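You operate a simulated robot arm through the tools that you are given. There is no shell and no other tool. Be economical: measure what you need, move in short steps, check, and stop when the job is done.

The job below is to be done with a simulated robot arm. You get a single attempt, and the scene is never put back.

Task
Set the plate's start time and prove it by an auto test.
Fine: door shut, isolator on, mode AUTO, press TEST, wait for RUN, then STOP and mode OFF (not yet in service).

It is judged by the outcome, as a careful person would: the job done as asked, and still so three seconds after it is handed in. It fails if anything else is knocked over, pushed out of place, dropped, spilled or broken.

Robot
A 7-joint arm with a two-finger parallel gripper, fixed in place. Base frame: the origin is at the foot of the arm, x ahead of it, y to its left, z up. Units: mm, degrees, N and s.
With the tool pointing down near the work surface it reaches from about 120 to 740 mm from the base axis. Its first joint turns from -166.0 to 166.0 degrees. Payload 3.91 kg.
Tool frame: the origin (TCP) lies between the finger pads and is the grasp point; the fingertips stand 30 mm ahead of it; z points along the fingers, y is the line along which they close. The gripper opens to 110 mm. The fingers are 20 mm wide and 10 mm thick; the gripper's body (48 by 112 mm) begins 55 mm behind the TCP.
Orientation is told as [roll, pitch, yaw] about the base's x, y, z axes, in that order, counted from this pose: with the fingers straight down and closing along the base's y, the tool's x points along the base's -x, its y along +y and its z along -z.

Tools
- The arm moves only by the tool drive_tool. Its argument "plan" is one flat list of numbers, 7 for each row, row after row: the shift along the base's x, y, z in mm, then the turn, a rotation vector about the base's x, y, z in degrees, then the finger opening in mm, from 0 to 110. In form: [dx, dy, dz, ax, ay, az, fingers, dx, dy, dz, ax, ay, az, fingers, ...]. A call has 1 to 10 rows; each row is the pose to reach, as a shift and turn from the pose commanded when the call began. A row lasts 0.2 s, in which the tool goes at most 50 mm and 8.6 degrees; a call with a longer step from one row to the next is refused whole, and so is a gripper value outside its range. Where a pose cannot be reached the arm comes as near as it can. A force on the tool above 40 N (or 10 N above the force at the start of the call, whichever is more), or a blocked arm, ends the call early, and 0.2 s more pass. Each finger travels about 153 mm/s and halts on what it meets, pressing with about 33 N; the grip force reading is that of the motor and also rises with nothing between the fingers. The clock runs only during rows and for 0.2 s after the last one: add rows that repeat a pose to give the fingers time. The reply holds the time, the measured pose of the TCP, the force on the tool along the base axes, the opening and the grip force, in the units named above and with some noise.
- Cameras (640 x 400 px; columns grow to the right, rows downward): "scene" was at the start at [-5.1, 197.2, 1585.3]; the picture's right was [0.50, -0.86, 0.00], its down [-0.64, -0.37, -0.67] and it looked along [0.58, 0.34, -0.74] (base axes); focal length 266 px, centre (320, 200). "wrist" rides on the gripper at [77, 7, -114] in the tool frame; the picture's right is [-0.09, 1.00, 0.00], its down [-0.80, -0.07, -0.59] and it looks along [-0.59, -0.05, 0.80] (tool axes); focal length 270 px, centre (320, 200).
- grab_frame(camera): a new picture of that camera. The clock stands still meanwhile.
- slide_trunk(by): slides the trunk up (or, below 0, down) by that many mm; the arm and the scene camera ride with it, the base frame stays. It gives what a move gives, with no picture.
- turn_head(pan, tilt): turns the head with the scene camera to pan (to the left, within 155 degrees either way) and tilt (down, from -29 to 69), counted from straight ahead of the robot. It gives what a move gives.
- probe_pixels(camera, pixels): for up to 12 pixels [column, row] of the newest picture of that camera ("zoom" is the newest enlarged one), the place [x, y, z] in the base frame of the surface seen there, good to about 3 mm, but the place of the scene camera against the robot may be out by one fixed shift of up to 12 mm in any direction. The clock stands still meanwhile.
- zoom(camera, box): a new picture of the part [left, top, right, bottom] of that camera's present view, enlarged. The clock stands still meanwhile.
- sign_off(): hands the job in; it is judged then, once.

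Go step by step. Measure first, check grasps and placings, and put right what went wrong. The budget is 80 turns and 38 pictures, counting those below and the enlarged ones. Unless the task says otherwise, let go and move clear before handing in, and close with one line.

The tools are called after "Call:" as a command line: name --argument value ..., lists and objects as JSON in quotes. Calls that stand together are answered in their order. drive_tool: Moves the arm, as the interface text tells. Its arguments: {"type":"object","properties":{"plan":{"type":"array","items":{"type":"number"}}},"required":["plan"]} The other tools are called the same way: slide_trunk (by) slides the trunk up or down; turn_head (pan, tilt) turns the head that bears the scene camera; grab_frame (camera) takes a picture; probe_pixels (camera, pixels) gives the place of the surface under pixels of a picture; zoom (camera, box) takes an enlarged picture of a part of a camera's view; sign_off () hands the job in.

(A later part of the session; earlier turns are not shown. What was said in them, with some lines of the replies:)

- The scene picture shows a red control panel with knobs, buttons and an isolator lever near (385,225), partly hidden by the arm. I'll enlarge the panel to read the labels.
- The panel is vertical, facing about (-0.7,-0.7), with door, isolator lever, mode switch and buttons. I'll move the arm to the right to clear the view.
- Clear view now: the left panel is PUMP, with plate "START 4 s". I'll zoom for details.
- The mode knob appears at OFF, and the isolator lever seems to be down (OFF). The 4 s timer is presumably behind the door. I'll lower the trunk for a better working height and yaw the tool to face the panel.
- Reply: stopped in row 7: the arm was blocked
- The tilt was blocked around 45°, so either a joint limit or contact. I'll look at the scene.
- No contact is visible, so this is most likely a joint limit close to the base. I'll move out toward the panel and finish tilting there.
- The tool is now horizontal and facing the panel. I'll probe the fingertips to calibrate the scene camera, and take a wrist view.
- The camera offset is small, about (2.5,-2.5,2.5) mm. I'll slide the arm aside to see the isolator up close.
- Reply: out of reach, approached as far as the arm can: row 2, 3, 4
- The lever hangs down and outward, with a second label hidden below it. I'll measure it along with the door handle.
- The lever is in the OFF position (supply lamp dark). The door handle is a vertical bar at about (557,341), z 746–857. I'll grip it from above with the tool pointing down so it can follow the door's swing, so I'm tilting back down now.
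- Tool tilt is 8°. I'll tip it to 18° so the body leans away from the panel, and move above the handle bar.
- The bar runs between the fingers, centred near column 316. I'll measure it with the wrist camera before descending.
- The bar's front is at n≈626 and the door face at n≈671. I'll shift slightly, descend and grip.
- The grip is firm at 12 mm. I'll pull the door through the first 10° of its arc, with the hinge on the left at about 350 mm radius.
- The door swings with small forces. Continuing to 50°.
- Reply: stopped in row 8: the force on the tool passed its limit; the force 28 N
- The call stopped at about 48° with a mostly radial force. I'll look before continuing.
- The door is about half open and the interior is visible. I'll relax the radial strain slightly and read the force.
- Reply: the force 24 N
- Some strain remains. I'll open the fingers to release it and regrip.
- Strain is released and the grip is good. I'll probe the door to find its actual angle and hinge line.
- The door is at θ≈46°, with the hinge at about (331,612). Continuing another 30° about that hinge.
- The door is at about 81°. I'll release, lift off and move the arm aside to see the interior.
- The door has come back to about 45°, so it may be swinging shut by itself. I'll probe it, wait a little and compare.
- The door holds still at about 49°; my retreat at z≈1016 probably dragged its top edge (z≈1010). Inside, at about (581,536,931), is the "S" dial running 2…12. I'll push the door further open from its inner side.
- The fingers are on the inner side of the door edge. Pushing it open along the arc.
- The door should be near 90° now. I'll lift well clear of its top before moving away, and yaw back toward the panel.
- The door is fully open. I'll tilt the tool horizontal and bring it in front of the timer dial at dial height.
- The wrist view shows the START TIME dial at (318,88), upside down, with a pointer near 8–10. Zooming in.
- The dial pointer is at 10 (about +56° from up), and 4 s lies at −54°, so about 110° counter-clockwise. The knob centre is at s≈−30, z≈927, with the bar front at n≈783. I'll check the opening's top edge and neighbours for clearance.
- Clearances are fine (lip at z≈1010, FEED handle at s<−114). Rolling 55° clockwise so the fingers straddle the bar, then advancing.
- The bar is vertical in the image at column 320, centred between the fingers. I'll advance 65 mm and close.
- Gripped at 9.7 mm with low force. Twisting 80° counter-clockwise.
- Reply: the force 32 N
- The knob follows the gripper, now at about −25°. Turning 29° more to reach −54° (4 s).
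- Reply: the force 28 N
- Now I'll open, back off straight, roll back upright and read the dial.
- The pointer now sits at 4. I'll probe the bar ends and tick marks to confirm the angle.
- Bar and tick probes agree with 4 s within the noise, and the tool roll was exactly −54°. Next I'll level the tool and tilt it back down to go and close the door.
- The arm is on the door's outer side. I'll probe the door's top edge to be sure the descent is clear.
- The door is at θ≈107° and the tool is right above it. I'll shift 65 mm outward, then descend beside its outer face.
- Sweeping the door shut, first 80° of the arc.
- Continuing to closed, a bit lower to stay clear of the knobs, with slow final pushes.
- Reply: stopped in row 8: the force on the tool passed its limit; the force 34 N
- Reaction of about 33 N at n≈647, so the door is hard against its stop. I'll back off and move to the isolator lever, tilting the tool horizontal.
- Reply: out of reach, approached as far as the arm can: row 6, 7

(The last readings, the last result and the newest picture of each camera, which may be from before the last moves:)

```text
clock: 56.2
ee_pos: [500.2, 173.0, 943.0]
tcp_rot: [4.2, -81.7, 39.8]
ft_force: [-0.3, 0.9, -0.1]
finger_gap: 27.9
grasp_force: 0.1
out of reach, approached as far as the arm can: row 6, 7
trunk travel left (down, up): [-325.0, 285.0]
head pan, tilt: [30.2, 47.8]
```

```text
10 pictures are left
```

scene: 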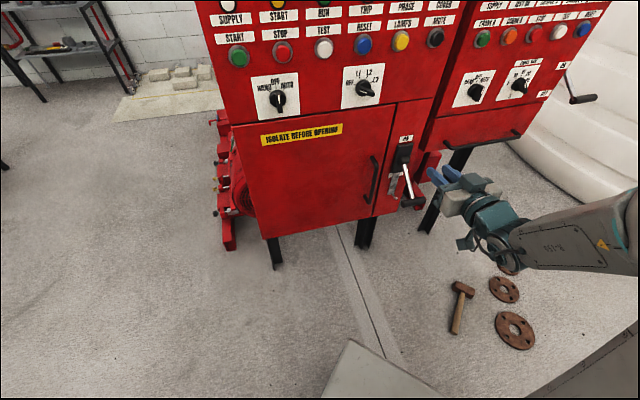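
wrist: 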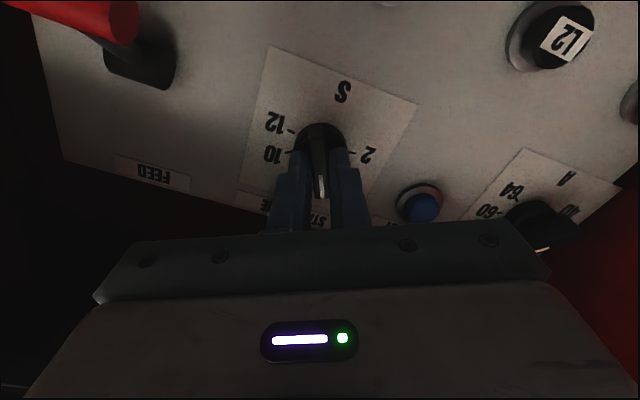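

The door looks shut. I'll confirm by probing, and drop the tool below the T-handle level.

Call:
probe_pixels --camera "scene" --pixels '[[360, 130], [385, 120], [365, 205], [300, 200], [386, 190]]'

Call:
drive_tool --plan '[1, -3, -43, 2.6, -3.2, 0.5, 28, 2, -6, -86, 5.3, -6.4, 1, 28, 3, -9, -129, 5.3, -6.4, 1, 28, 4, -12, -172, 5.3, -6.4, 1, 28, 5, -13, -215, 5.3, -6.4, 1, 28]'

Call:
grab_frame --camera "wrist"

```text
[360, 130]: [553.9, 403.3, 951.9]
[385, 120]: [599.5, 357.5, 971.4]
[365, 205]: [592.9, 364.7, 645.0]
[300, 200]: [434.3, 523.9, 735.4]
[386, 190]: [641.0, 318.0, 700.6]
```

```text
clock: 57.4
ee_pos: [507.2, 158.7, 728.0]
tcp_rot: [-78.6, -89.9, 123.9]
ft_force: [0.3, -0.6, 0.5]
finger_gap: 28.2
grasp_force: 0.0
trunk travel left (down, up): [-325.0, 285.0]
head pan, tilt: [30.2, 47.8]
```

```text
9 pictures are left
```

wrist: 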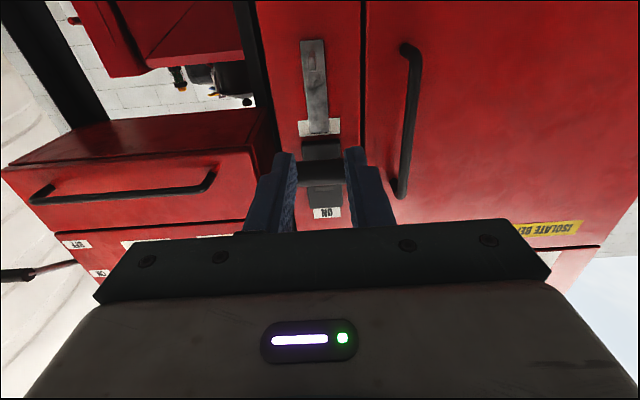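

Door probes lie in one plane with the panel (closed). The T-handle at (320,172) is centred between the fingers, so I'll slide under it and lift.

Call:
drive_tool --plan '[17, 17, 0, 0, 0, 0, 28, 35, 35, 0, 0, 0, 0, 28, 52.4, 52.4, 0, 0, 0, 0, 28, 52.4, 52.4, 15, 0, 0, 0, 28, 52.4, 52.4, 30, 0, 0, 0, 28, 52.4, 52.4, 45, 0, 0, 0, 28, 52.4, 52.4, 65, 0, 0, 0, 28, 52.4, 52.4, 85, 0, 0, 0, 28]'

```text
clock: 58.7
ee_pos: [559.1, 209.1, 756.3]
tcp_rot: [9.4, -88.5, 35.5]
ft_force: [-2.2, -3.7, -8.1]
finger_gap: 27.7
grasp_force: 0.2
trunk travel left (down, up): [-325.0, 285.0]
head pan, tilt: [30.2, 47.8]
stopped in row 6: the force on the tool passed its limit (the readings are from after the stop); the commanded pose is now the measured one
```

The lift stopped on the force limit near first contact; it may be a detent. I'll retry with slow steps along the arc.

Call:
drive_tool --plan '[-1, -1, 3, 0, 0, 0, 28, -2, -2, 6, 0, 0, 0, 28, -3, -3, 9, 0, 0, 0, 28, -4, -4, 12, 0, 0, 0, 28, -5, -5, 15, 0, 0, 0, 28, -6, -6, 18, 0, 0, 0, 28, -7, -7, 21, 0, 0, 0, 28, -8, -8, 24, 0, 0, 0, 28]'

Call:
zoom --camera "scene" --box '[360, 120, 470, 230]'

```text
clock: 60.5
ee_pos: [550.0, 202.7, 783.1]
tcp_rot: [8.4, -88.8, 36.6]
ft_force: [-2.2, -0.6, -3.7]
finger_gap: 28.8
grasp_force: 0.9
trunk travel left (down, up): [-325.0, 285.0]
head pan, tilt: [30.2, 47.8]
```

```text
3.64 times, centred on (415, 175) of scene
```

zoom: 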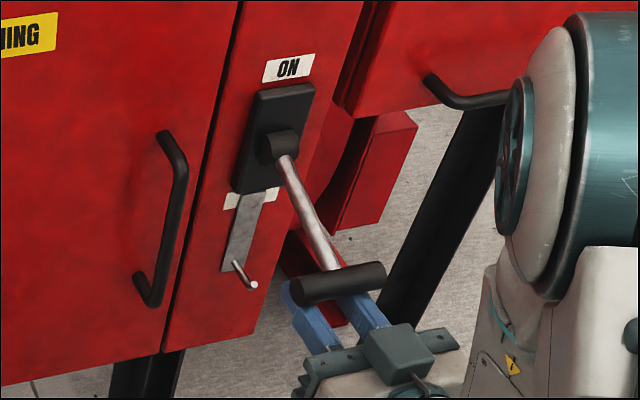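

The lever is moving with little force. Continuing upward in moderate steps.

Call:
drive_tool --plan '[0, 0, 10, 0, 0, 0, 28, 0, 0, 20, 0, 0, 0, 28, 0, 0, 30, 0, 0, 0, 28, 0, 0, 40, 0, 0, 0, 28, 0, 0, 50, 0, 0, 0, 28, 2, 2, 60, 0, 0, 0, 28, 4, 4, 70, 0, 0, 0, 28, 6, 6, 80, 0, 0, 0, 28, 8, 8, 90, 0, 0, 0, 28, 10, 10, 100, 0, 0, 0, 28]'

```text
clock: 62.7
ee_pos: [559.5, 211.9, 884.4]
tcp_rot: [7.1, -88.8, 37.9]
ft_force: [-0.2, -0.1, -0.5]
finger_gap: 28.2
grasp_force: 0.0
trunk travel left (down, up): [-325.0, 285.0]
head pan, tilt: [30.2, 47.8]
```

The force has dropped to zero, so the lever may have toggled over. I'll follow up a bit more and look.

Call:
drive_tool --plan '[2, 2, 8, 0, 0, 0, 28, 4, 4, 16, 0, 0, 0, 28, 6, 6, 24, 0, 0, 0, 28, 8, 8, 30, 0, 0, 0, 28]'

Call:
grab_frame --camera "scene"

```text
clock: 63.4
ee_pos: [561.2, 214.2, 890.6]
tcp_rot: [10.0, -87.3, 35.0]
ft_force: [-1.7, -3.3, -9.2]
finger_gap: 27.9
grasp_force: 0.0
trunk travel left (down, up): [-325.0, 285.0]
head pan, tilt: [30.2, 47.8]
stopped in row 3: the force on the tool passed its limit (the readings are from after the stop); the commanded pose is now the measured one
```

```text
7 pictures are left
```

scene: 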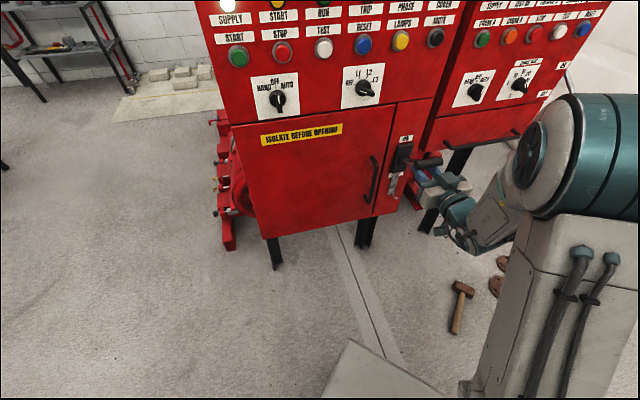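

The SUPPLY lamp is lit and the lever is at its upper stop, so the isolator is ON. I'll drop clear, back off and travel to the mode knob.

Call:
drive_tool --plan '[0, 0, -14, 0, 0, 0, 28, -28, -28, -14, 0.8, -1.1, 0, 28, -56, -56, -14, 1.55, -2.2, 0, 28, -77, -24, 9, 1.55, -2.2, 0, 28, -98, 8, 32, 1.55, -2.2, 0, 28, -119, 40, 55, 1.55, -2.2, 0, 35, -140, 72, 78, 1.55, -2.2, 0, 40, -160, 104, 101, 1.55, -2.2, 0, 40, -181, 136, 124, 1.55, -2.2, 0, 40, -202, 168, 147, 1.55, -2.2, 0, 40]'

Call:
drive_tool --plan '[-20, 32, 24, 0, 0, 0, 40, -41, 63, 48, 0, 0, 0, 40]'

Call:
grab_frame --camera "wrist"

```text
clock: 65.6
ee_pos: [423.0, 294.9, 1029.8]
tcp_rot: [-99.1, -89.5, 145.9]
ft_force: [0.5, -1.4, 0.0]
finger_gap: 39.9
grasp_force: 0.1
out of reach, approached as far as the arm can: row 5, 6, 7, 8, 9, 10
trunk travel left (down, up): [-325.0, 285.0]
head pan, tilt: [30.2, 47.8]
```

```text
clock: 66.2
ee_pos: [333.7, 338.0, 1159.4]
tcp_rot: [143.2, -77.0, -88.3]
ft_force: [-2.1, 1.6, -1.4]
finger_gap: 40.2
grasp_force: 0.1
out of reach, approached as far as the arm can: row 1, 2
trunk travel left (down, up): [-325.0, 285.0]
head pan, tilt: [30.2, 47.8]
```

```text
6 pictures are left
```

wrist: 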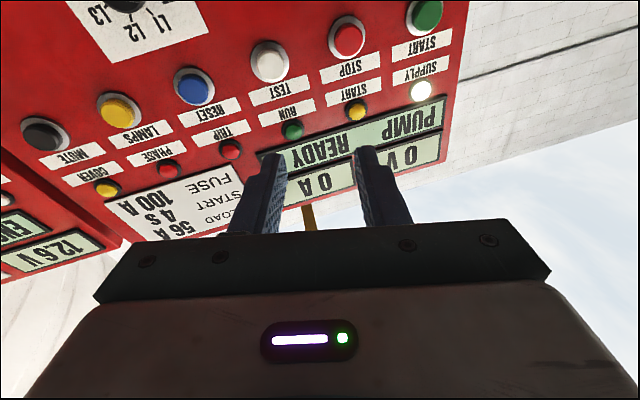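

The display reads PUMP READY. The arm got stuck near a joint limit, short of the commanded pose. I'll command a target a bit farther from the base and see whether it recovers.

Call:
drive_tool --plan '[20, 20, 0, 0, 0, 0, 40, 30, 30, 0, 0, 0, 0, 40, 30, 30, 0, 0, 0, 0, 40]'

```text
clock: 66.9
ee_pos: [181.3, 506.0, 1082.7]
tcp_rot: [92.3, -77.0, -14.0]
ft_force: [0.1, -1.6, 0.3]
finger_gap: 40.3
grasp_force: 0.1
trunk travel left (down, up): [-325.0, 285.0]
head pan, tilt: [30.2, 47.8]
stopped in row 3: the arm was blocked; the commanded pose is now the measured one
```

The arm swung to (181,506,1083) with heading about 78° and stopped clear of the panel. From here I'll approach the knob's front from the left with the right orientation.

Call:
drive_tool --plan '[36, -4, 1, -1.3, -2.3, -6.6, 40, 72, -7, 1, -2.7, -4.5, -13.2, 40, 108, -11, 2, -4, -6.8, -19.9, 40, 144, -14, 2, -5.4, -9, -26.5, 40, 180, -18, 2, -6.7, -11.3, -33.1, 40]'

```text
clock: 67.4
ee_pos: [170.0, 512.3, 1079.1]
tcp_rot: [87.6, -67.5, -7.1]
ft_force: [0.7, 0.1, -0.3]
finger_gap: 40.1
grasp_force: 0.0
trunk travel left (down, up): [-325.0, 285.0]
head pan, tilt: [30.2, 47.8]
stopped in row 2: the arm was blocked; the commanded pose is now the measured one
```

Still blocked by the wrist limit in this branch. I'll tilt the tool down in place to get back to the free configuration.

Call:
drive_tool --plan '[0, 0, 5, -7.9, 1.4, 0, 40, 0, 0, 10, -15.8, 2.8, 0, 40, 0, 0, 15, -23.6, 4.2, 0, 40, 0, 0, 20, -31.5, 5.6, 0, 40, 0, 0, 25, -39.4, 7, 0, 40, 0, 0, 30, -47.3, 8.4, 0, 40, 0, 0, 35, -55.2, 9.7, 0, 40, 0, 0, 40, -63, 11.1, 0, 40, 0, 0, 45, -70.9, 12.5, 0, 40]'

```text
clock: 69.4
ee_pos: [184.5, 489.4, 1162.7]
tcp_rot: [13.2, -17.8, 55.5]
ft_force: [-0.9, 0.6, 0.1]
finger_gap: 40.1
grasp_force: 0.1
trunk travel left (down, up): [-325.0, 285.0]
head pan, tilt: [30.2, 47.8]
```

Free again with a ~20° tilt. I'll raise the trunk 150 so the knob height matches the geometry that worked for the dial, straighten the tool and position for a clean tilt-up.

Call:
slide_trunk --by 150

Call:
drive_tool --plan '[17, -30, -22, -1.6, -1.9, -2.9, 40, 34, -60, -44, -3.2, -3.9, -5.8, 40, 51, -90, -66, -4.9, -5.8, -8.8, 40, 68, -120, -88, -6.5, -7.8, -11.7, 40, 85, -149, -70, -8.1, -9.7, -14.6, 40]'

```text
clock: 71.2
ee_pos: [189.1, 488.0, 1312.5]
tcp_rot: [13.1, -17.8, 54.7]
ft_force: [-0.6, 0.5, -0.7]
finger_gap: 39.9
grasp_force: 0.0
trunk travel left (down, up): [-475.0, 135.0]
head pan, tilt: [30.2, 47.8]
```

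```text
clock: 72.4
ee_pos: [251.3, 364.1, 1205.4]
tcp_rot: [-6.5, -15.7, 46.1]
ft_force: [0.5, -0.1, 0.3]
finger_gap: 40.2
grasp_force: 0.0
trunk travel left (down, up): [-475.0, 135.0]
head pan, tilt: [30.2, 47.8]
```

Nearly straight. Now tilting up to horizontal while moving in front of the mode knob.

Call:
drive_tool --plan '[10.6, 12.5, -12, 5.6, -4.9, 0.5, 40, 21, 25, -24, 11.2, -9.8, 0.9, 40, 32, 37, -36, 16.8, -14.7, 1.4, 40, 42, 50, -48, 22.4, -19.6, 1.8, 40, 53, 62, -60, 28, -24.5, 2.3, 40, 64, 75, -71, 33.6, -29.4, 2.8, 40, 74, 87, -83, 39.2, -34.3, 3.2, 40, 85, 100, -95, 44.8, -39.2, 3.7, 40, 95, 112, -107, 50.4, -44.1, 4.1, 40, 106, 125, -119, 56, -49, 4.6, 40]'

Call:
grab_frame --camera "wrist"

```text
clock: 74.4
ee_pos: [356.1, 459.3, 1139.3]
tcp_rot: [52.2, -76.6, -6.5]
ft_force: [0.0, -0.5, 0.0]
finger_gap: 39.8
grasp_force: 0.0
trunk travel left (down, up): [-475.0, 135.0]
head pan, tilt: [30.2, 47.8]
stopped in row 9: the arm was blocked; the commanded pose is now the measured one
```

```text
5 pictures are left
```

wrist: 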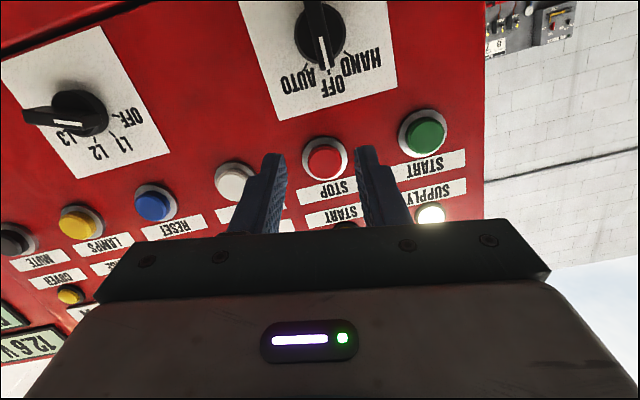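

Blocked again at 8° short of horizontal with a 10° clockwise roll, just in front of the STOP button at (325,158). I'll try moving down to knob height with this orientation and see whether the arm is free there.

Call:
drive_tool --plan '[2, 10, -17, 0, 0, 0, 40, 4, 20, -34, 0, 0, 0, 40, 5, 29, -49, 0, 0, 0, 40]'

```text
clock: 75.1
ee_pos: [373.3, 465.0, 1143.4]
tcp_rot: [74.7, -69.3, -28.8]
ft_force: [0.0, 0.7, -0.5]
finger_gap: 39.9
grasp_force: 0.0
trunk travel left (down, up): [-475.0, 135.0]
head pan, tilt: [30.2, 47.8]
stopped in row 3: the arm was blocked; the commanded pose is now the measured one
```

This branch is at its limit. I'll retreat by tilting down and return to the earlier known-good start pose on the right.

Call:
drive_tool --plan '[-10, -22, 10, -5.66, 5.66, 0, 40, -20, -44, 21, -11.31, 11.31, 0, 40, -28, -65, 31, -16.97, 16.97, 0, 40, -36, -87, 42, -22.63, 22.63, 0, 40, -44, -108, 52, -28.28, 28.28, 0, 40, -50, -130, 63, -33.94, 33.94, 0, 40, -58, -152, 73, -39.6, 39.6, 0, 40, -65, -173, 84, -45.25, 45.25, 0, 40, -73, -195, 94, -50.9, 50.9, 0, 40]'

```text
clock: 77.1
ee_pos: [299.8, 271.8, 1238.6]
tcp_rot: [6.1, -11.0, 24.8]
ft_force: [-0.1, 1.2, 0.4]
finger_gap: 40.1
grasp_force: 0.2
trunk travel left (down, up): [-475.0, 135.0]
head pan, tilt: [30.2, 47.8]
```

Straightening the tool and swinging right to reset the arm posture.

Call:
drive_tool --plan '[8, -40, 0, -0.3, -3, 6.2, 40, 16, -80, 0, -0.6, -6.1, 12.5, 40, 24, -120, 0, -0.9, -9.2, 18.7, 40, 32, -165, 0, -0.9, -9.2, 18.7, 40, 40, -210, 0, -0.9, -9.2, 18.7, 40, 48, -255, 0, -0.9, -9.2, 18.7, 40, 56, -300, 0, -0.9, -9.2, 18.7, 40, 64, -350, 0, -0.9, -9.2, 18.7, 40]'

```text
refused: row 8 steps farther than a row can; nothing moved
```

Call:
drive_tool --plan '[8, -40, 0, -0.3, -3, 6.2, 40, 16, -80, 0, -0.6, -6.1, 12.5, 40, 24, -120, 0, -0.9, -9.2, 18.7, 40, 32, -165, 0, -0.9, -9.2, 18.7, 40, 40, -210, 0, -0.9, -9.2, 18.7, 40, 48, -255, 0, -0.9, -9.2, 18.7, 40, 56, -300, 0, -0.9, -9.2, 18.7, 40, 60, -345, 0, -0.9, -9.2, 18.7, 40]'

```text
clock: 78.9
ee_pos: [364.1, -74.7, 1234.5]
tcp_rot: [0.0, -18.2, 45.1]
ft_force: [0.2, 0.0, 0.1]
finger_gap: 39.9
grasp_force: 0.1
trunk travel left (down, up): [-475.0, 135.0]
head pan, tilt: [30.2, 47.8]
```

Orientation is exactly 18°/45° again. Repeating the known-good route: over to (358,222), then tilting up in front of the panel.

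Call:
drive_tool --plan '[-1, 49, 0, 0, 0, 0, 40, -2, 98, 0, 0, 0, 0, 40, -3, 147, 0, 0, 0, 0, 40, -4, 196, 0, 0, 0, 0, 40, -5, 245, 0, 0, 0, 0, 40, -6, 294, 2, 0, 0, 0, 40]'

Call:
drive_tool --plan '[10, 20, -17, 5.66, -5.66, 0, 40, 20, 40, -35, 11.31, -11.31, 0, 40, 31, 61, -52, 16.97, -16.97, 0, 40, 41, 81, -70, 22.63, -22.63, 0, 40, 51, 101, -87, 28.28, -28.28, 0, 40, 61, 121, -105, 33.94, -33.94, 0, 40, 67, 137, -122, 39.6, -39.6, 0, 40, 73, 152, -140, 45.25, -45.25, 0, 40, 79, 167, -152, 50.9, -50.9, 0, 40]'

```text
clock: 80.3
ee_pos: [357.0, 222.8, 1238.7]
tcp_rot: [0.1, -18.2, 45.1]
ft_force: [-0.4, 0.1, 0.6]
finger_gap: 40.0
grasp_force: 0.1
trunk travel left (down, up): [-475.0, 135.0]
head pan, tilt: [30.2, 47.8]
```

```text
clock: 82.3
ee_pos: [433.7, 387.5, 1086.4]
tcp_rot: [-153.4, -89.9, -161.4]
ft_force: [-0.6, 1.3, 0.2]
finger_gap: 40.1
grasp_force: 0.1
trunk travel left (down, up): [-475.0, 135.0]
head pan, tilt: [30.2, 47.8]
```

Horizontal and free in front of the panel. Translating left to the mode knob at s≈90.

Call:
drive_tool --plan '[-10, 35, 0, 0, 0, 0, 40, -31, 57, 0, 0, 0, 0, 40, -52, 79, 0, 0, 0, 0, 40, -73, 100, 0, 0, 0, 0, 40]'

```text
clock: 83.3
ee_pos: [359.5, 489.1, 1089.1]
tcp_rot: [-152.1, -89.8, -162.9]
ft_force: [0.5, -0.7, -0.6]
finger_gap: 39.9
grasp_force: 0.0
trunk travel left (down, up): [-475.0, 135.0]
head pan, tilt: [30.2, 47.8]
```

Reached with no limit. One wrist picture to align the knob and buttons.

Call:
grab_frame --camera "wrist"

```text
4 pictures are left
```

wrist: 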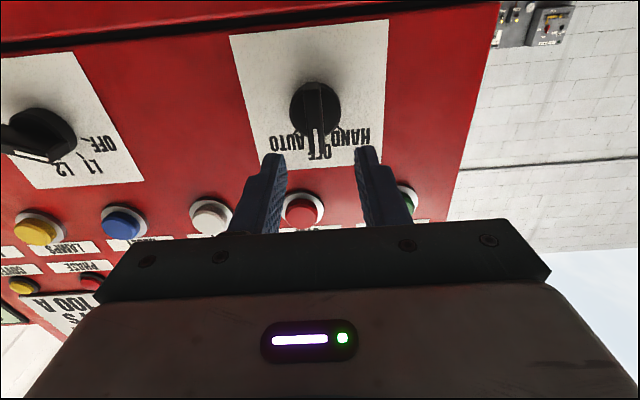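

Call:
probe_pixels --camera "wrist" --pixels '[[317, 95], [317, 120], [316, 145], [210, 213], [216, 220], [300, 210], [303, 216], [285, 142], [355, 135], [250, 60], [370, 60], [300, 100]]'

```text
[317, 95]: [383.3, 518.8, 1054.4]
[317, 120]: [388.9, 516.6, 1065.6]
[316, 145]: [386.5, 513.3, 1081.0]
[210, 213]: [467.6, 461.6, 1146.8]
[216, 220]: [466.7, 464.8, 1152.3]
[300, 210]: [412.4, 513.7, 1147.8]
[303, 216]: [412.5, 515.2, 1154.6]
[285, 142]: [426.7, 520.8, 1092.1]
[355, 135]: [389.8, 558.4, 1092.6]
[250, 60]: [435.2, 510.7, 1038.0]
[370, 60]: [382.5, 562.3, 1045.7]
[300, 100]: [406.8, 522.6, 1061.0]
```

Bar centre is at s≈91, z≈1067, front n≈639, with AUTO about 45° clockwise. I'll go in, grip, turn 45° clockwise, release and back off.

Call:
drive_tool --plan '[0, 0, -22, 0, 0, 0, 40, 8, 8, -22, 0, 0, 0, 40, 16, 16, -22, 0, 0, 0, 40, 16, 16, -22, 0, 0, 0, 0, 16, 16, -22, 0, 0, 0, 0]'

Call:
drive_tool --plan '[0, 0, 0, 5.3, 5.3, 0, 0, 0, 0, 0, 10.6, 10.6, 0, 0, 0, 0, 0, 15.9, 15.9, 0, 0, 0, 0, 0, 21.2, 21.2, 0, 0, 0, 0, 0, 26.5, 26.5, 0, 0, 0, 0, 0, 31.8, 31.8, 0, 0]'

```text
clock: 84.5
ee_pos: [375.8, 503.0, 1065.4]
tcp_rot: [-154.9, -89.7, -160.1]
ft_force: [0.6, 3.3, -1.2]
finger_gap: 9.7
grasp_force: 44.8
trunk travel left (down, up): [-475.0, 135.0]
head pan, tilt: [30.2, 47.8]
```

```text
clock: 85.9
ee_pos: [374.3, 505.8, 1067.1]
tcp_rot: [90.6, -45.1, -45.4]
ft_force: [-9.1, 19.2, 12.6]
finger_gap: 10.0
grasp_force: 44.1
trunk travel left (down, up): [-475.0, 135.0]
head pan, tilt: [30.2, 47.8]
```

Turned to AUTO (roll 45°). Releasing, backing off and rolling level.

Call:
drive_tool --plan '[0, 0, 0, 0, 0, 0, 40, 0, 0, 0, 0, 0, 0, 40, -14, -14, 0, 0, 0, 0, 40, -30, -30, 0, 0, 0, 0, 40, -30, -30, 0, -5.3, -5.3, 0, 30, -30, -30, 0, -10.6, -10.6, 0, 20, -30, -30, 0, -15.9, -15.9, 0, 10, -30, -30, 0, -21.2, -21.2, 0, 0, -30, -30, 0, -26.5, -26.5, 0, 0, -30, -30, 0, -31.8, -31.8, 0, 0]'

Call:
zoom --camera "wrist" --box '[180, 20, 440, 230]'

```text
clock: 88.1
ee_pos: [346.2, 474.8, 1066.8]
tcp_rot: [-134.4, -89.6, 179.4]
ft_force: [-0.6, -0.3, 0.1]
finger_gap: 0.3
grasp_force: 33.2
trunk travel left (down, up): [-475.0, 135.0]
head pan, tilt: [30.2, 47.8]
```

```text
1.90 times, centred on (310, 125) of wrist
```

zoom: 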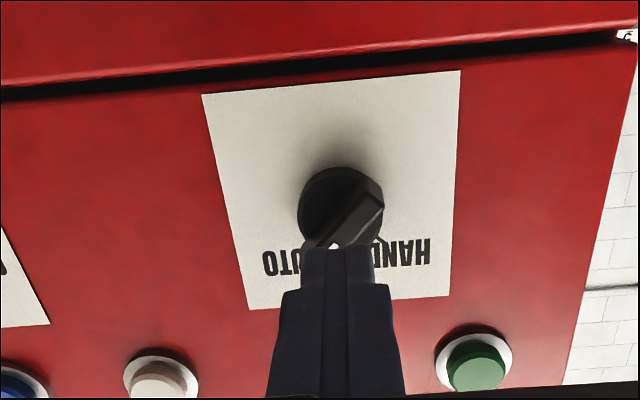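

The knob points at AUTO. Now moving to TEST (s≈−6, z≈1152) and pressing it.

Call:
drive_tool --plan '[24, -22, 28, 0, 0, 0, 0, 48, -44, 57, 0, 0, 0, 0, 71.8, -65.4, 85, 0, 0, 0, 0, 81, -56, 85, 0, 0, 0, 0, 90.8, -46.3, 85, 0, 0, 0, 0, 97.9, -39.2, 85, 0, 0, 0, 0, 102.1, -35, 85, 0, 0, 0, 0, 105, -32.2, 85, 0, 0, 0, 0, 107.8, -29.4, 85, 0, 0, 0, 0, 107.8, -29.4, 85, 0, 0, 0, 0]'

```text
clock: 90.3
ee_pos: [451.8, 441.5, 1150.8]
tcp_rot: [-160.3, -89.8, -154.7]
ft_force: [-12.0, -10.4, -1.4]
finger_gap: 0.0
grasp_force: 33.0
trunk travel left (down, up): [-475.0, 135.0]
head pan, tilt: [30.2, 47.8]
```

Contact with a 16 N reaction. I'll press a little deeper to be sure, then back off.

Call:
drive_tool --plan '[1.5, 1.5, 0, 0, 0, 0, 0, 3, 3, 0, 0, 0, 0, 0, 4, 4, 0, 0, 0, 0, 0]'

Call:
drive_tool --plan '[-15, -15, 0, 0, 0, 0, 0, -35, -35, 0, 0, 0, 0, 0]'

Call:
grab_frame --camera "scene"

```text
clock: 91.1
ee_pos: [454.5, 446.1, 1151.9]
tcp_rot: [-142.7, -89.8, -172.3]
ft_force: [-24.8, -20.8, -10.3]
finger_gap: 0.0
grasp_force: 32.7
trunk travel left (down, up): [-475.0, 135.0]
head pan, tilt: [30.2, 47.8]
```

```text
clock: 91.7
ee_pos: [424.4, 412.9, 1152.4]
tcp_rot: [-163.0, -89.6, -152.0]
ft_force: [0.2, 1.2, 0.1]
finger_gap: 0.1
grasp_force: 32.5
trunk travel left (down, up): [-475.0, 135.0]
head pan, tilt: [30.2, 47.8]
```

```text
2 pictures are left
```

scene: 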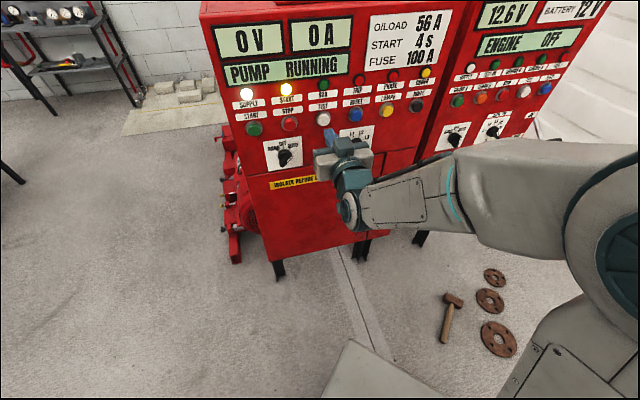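

The display shows PUMP RUNNING with the START lamp lit: the test has begun. I'll move in front of STOP and wait out the start time.

Call:
drive_tool --plan '[-29, 27, 0, 0, 0, 0, 0, -58, 55, 0, 0, 0, 0, 0, -58, 55, 0, 0, 0, 0, 0, -58, 55, 0, 0, 0, 0, 0, -58, 55, 0, 0, 0, 0, 0, -58, 55, 0, 0, 0, 0, 0, -58, 55, 0, 0, 0, 0, 0, -58, 55, 0, 0, 0, 0, 0, -58, 55, 0, 0, 0, 0, 0, -58, 55, 0, 0, 0, 0, 0]'

Call:
drive_tool --plan '[0, 0, 0, 0, 0, 0, 0, 0, 0, 0, 0, 0, 0, 0, 0, 0, 0, 0, 0, 0, 0, 0, 0, 0, 0, 0, 0, 0, 0, 0, 0, 0, 0, 0, 0]'

Call:
drive_tool --plan '[0, 0, 0, 0, 0, 0, 0, 0, 0, 0, 0, 0, 0, 0, 0, 0, 0, 0, 0, 0, 0, 0, 0, 0, 0, 0, 0, 0, 0, 0, 0, 0, 0, 0, 0]'

Call:
grab_frame --camera "scene"

```text
clock: 93.9
ee_pos: [365.6, 468.7, 1149.5]
tcp_rot: [-157.9, -89.8, -157.1]
ft_force: [0.3, -0.8, -0.6]
finger_gap: 0.0
grasp_force: 33.5
trunk travel left (down, up): [-475.0, 135.0]
head pan, tilt: [30.2, 47.8]
```

```text
clock: 95.1
ee_pos: [366.2, 470.5, 1149.8]
tcp_rot: [-157.3, -89.8, -157.7]
ft_force: [-1.0, -0.3, -0.7]
finger_gap: 0.3
grasp_force: 32.8
trunk travel left (down, up): [-475.0, 135.0]
head pan, tilt: [30.2, 47.8]
```

```text
clock: 96.3
ee_pos: [366.8, 470.3, 1149.9]
tcp_rot: [-157.8, -89.9, -157.1]
ft_force: [0.0, 0.7, -0.8]
finger_gap: 0.0
grasp_force: 32.9
trunk travel left (down, up): [-475.0, 135.0]
head pan, tilt: [30.2, 47.8]
```

```text
1 pictures are left
```

scene: 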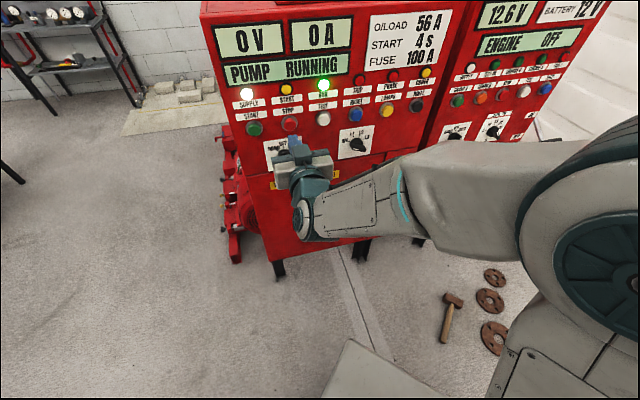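

The green RUN lamp is lit at (323,84). Pressing STOP and backing off.

Call:
drive_tool --plan '[12, 12, 1, 0, 0, 0, 0, 22, 22, 1, 0, 0, 0, 0, 27, 27, 1, 0, 0, 0, 0, 30, 30, 1, 0, 0, 0, 0, 33, 33, 1, 0, 0, 0, 0, 35, 35, 1, 0, 0, 0, 0, 36, 36, 1, 0, 0, 0, 0]'

```text
clock: 97.9
ee_pos: [397.7, 501.0, 1151.6]
tcp_rot: [-149.0, -89.8, -166.1]
ft_force: [-22.4, -26.4, -11.3]
finger_gap: 0.0
grasp_force: 33.4
trunk travel left (down, up): [-475.0, 135.0]
head pan, tilt: [30.2, 47.8]
```

STOP pressed with the same force that triggered TEST. Going back to the mode knob, rolled 45° to match AUTO.

Call:
drive_tool --plan '[-20, -20, 0, 0, 0, 0, 0, -42, -42, 0, 0, 0, 0, 0, -49, -35, -43, 0, 0, 0, 0, -55.5, -28, -86, 0, 0, 0, 0, -55.5, -28, -86, 5.3, 5.3, 0, 10, -55.5, -28, -86, 10.6, 10.6, 0, 20, -55.5, -28, -86, 15.9, 15.9, 0, 30, -55.5, -28, -86, 21.2, 21.2, 0, 40, -55.5, -28, -86, 26.5, 26.5, 0, 40, -55.5, -28, -86, 31.8, 31.8, 0, 40]'

```text
clock: 100.1
ee_pos: [346.3, 475.5, 1066.4]
tcp_rot: [90.2, -45.0, -45.3]
ft_force: [-0.2, 0.3, -0.4]
finger_gap: 39.9
grasp_force: 0.1
trunk travel left (down, up): [-475.0, 135.0]
head pan, tilt: [30.2, 47.8]
```

Matches the pose I released from. Advancing, gripping and turning back 45° to OFF.

Call:
drive_tool --plan '[15, 15, 0, 0, 0, 0, 40, 29, 29, 0, 0, 0, 0, 40, 29, 29, 0, 0, 0, 0, 0, 29, 29, 0, 0, 0, 0, 0]'

Call:
drive_tool --plan '[0, 0, 0, -5.3, -5.3, 0, 0, 0, 0, 0, -10.6, -10.6, 0, 0, 0, 0, 0, -15.9, -15.9, 0, 0, 0, 0, 0, -21.2, -21.2, 0, 0, 0, 0, 0, -26.5, -26.5, 0, 0, 0, 0, 0, -31.8, -31.8, 0, 0]'

Call:
drive_tool --plan '[0, 0, 0, 0, 0, 0, 40, 0, 0, 0, 0, 0, 0, 40, -15, -15, 0, 0, 0, 0, 40, -40, -40, 0, 0, 0, 0, 40]'

```text
clock: 101.1
ee_pos: [374.3, 506.1, 1066.2]
tcp_rot: [90.4, -45.1, -45.5]
ft_force: [1.9, 7.3, 9.9]
finger_gap: 9.9
grasp_force: 45.3
trunk travel left (down, up): [-475.0, 135.0]
head pan, tilt: [30.2, 47.8]
```

```text
clock: 102.5
ee_pos: [376.2, 504.0, 1065.5]
tcp_rot: [-139.1, -89.7, -176.0]
ft_force: [5.2, 1.0, 4.8]
finger_gap: 9.7
grasp_force: 45.3
trunk travel left (down, up): [-475.0, 135.0]
head pan, tilt: [30.2, 47.8]
```

```text
clock: 103.5
ee_pos: [334.4, 464.1, 1065.9]
tcp_rot: [-157.8, -89.7, -157.2]
ft_force: [-0.2, 0.1, -0.5]
finger_gap: 39.9
grasp_force: 0.2
trunk travel left (down, up): [-475.0, 135.0]
head pan, tilt: [30.2, 47.8]
```

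Released. Retracing the safe route to clear the view before the final picture.

Call:
drive_tool --plan '[25, -19, 5, 0, 0, 0, 40, 50, -38, 10, 0, 0, 0, 40, 75, -57, 15, 0, 0, 0, 40, 99, -76, 20, 0, 0, 0, 40]'

Call:
drive_tool --plan '[-10, -20, 17, -5.66, 5.66, 0, 40, -20, -40, 35, -11.31, 11.31, 0, 40, -29, -61, 52, -16.97, 16.97, 0, 40, -38, -81, 70, -22.63, 22.63, 0, 40, -46, -101, 87, -28.28, 28.28, 0, 40, -54, -121, 105, -33.94, 33.94, 0, 40, -62, -137, 122, -39.6, 39.6, 0, 40, -70, -152, 140, -45.25, 45.25, 0, 40, -77, -167, 152, -50.9, 50.9, 0, 40]'

Call:
drive_tool --plan '[0, -49, 0, 0, 0, 0, 40, 0, -98, 0, 0, 0, 0, 40, 0, -147, 0, 0, 0, 0, 40, 0, -196, 0, 0, 0, 0, 40, 0, -245, 0, 0, 0, 0, 40, 0, -290, 0, 0, 0, 0, 40]'

Call:
zoom --camera "scene" --box '[195, 0, 445, 240]'

```text
clock: 104.5
ee_pos: [435.0, 387.0, 1085.8]
tcp_rot: [-160.8, -89.8, -154.2]
ft_force: [0.8, -0.6, -0.8]
finger_gap: 40.1
grasp_force: 0.0
trunk travel left (down, up): [-475.0, 135.0]
head pan, tilt: [30.2, 47.8]
```

```text
clock: 106.5
ee_pos: [357.3, 221.7, 1237.5]
tcp_rot: [0.0, -18.1, 45.1]
ft_force: [0.2, 0.4, -0.4]
finger_gap: 39.9
grasp_force: 0.0
trunk travel left (down, up): [-475.0, 135.0]
head pan, tilt: [30.2, 47.8]
```

```text
clock: 107.9
ee_pos: [356.2, -69.7, 1237.5]
tcp_rot: [0.0, -18.2, 45.2]
ft_force: [-0.2, 0.7, 0.6]
finger_gap: 39.9
grasp_force: 0.0
trunk travel left (down, up): [-475.0, 135.0]
head pan, tilt: [30.2, 47.8]
```

```text
1.67 times, centred on (320, 120) of scene
```

zoom: 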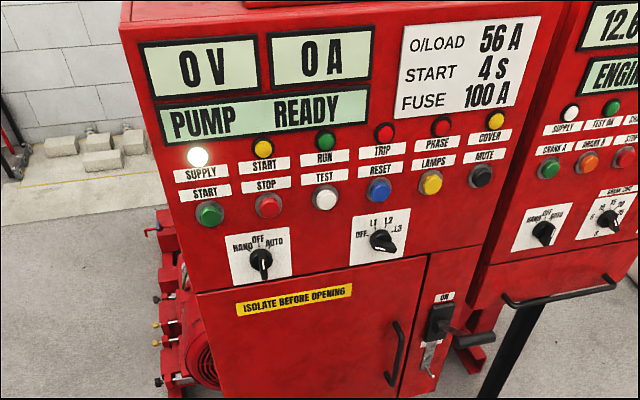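

The final picture shows PUMP READY with RUN and START dark, the mode knob upright at OFF, the door shut, the isolator ON, and nothing displaced. Handing in.

Call:
sign_off

```text
The job is handed in.
```

The start time is set to the plate's 4 s and the auto test ran through to RUN. I then pressed STOP and turned the mode to OFF, with the door shut and the isolator left on.
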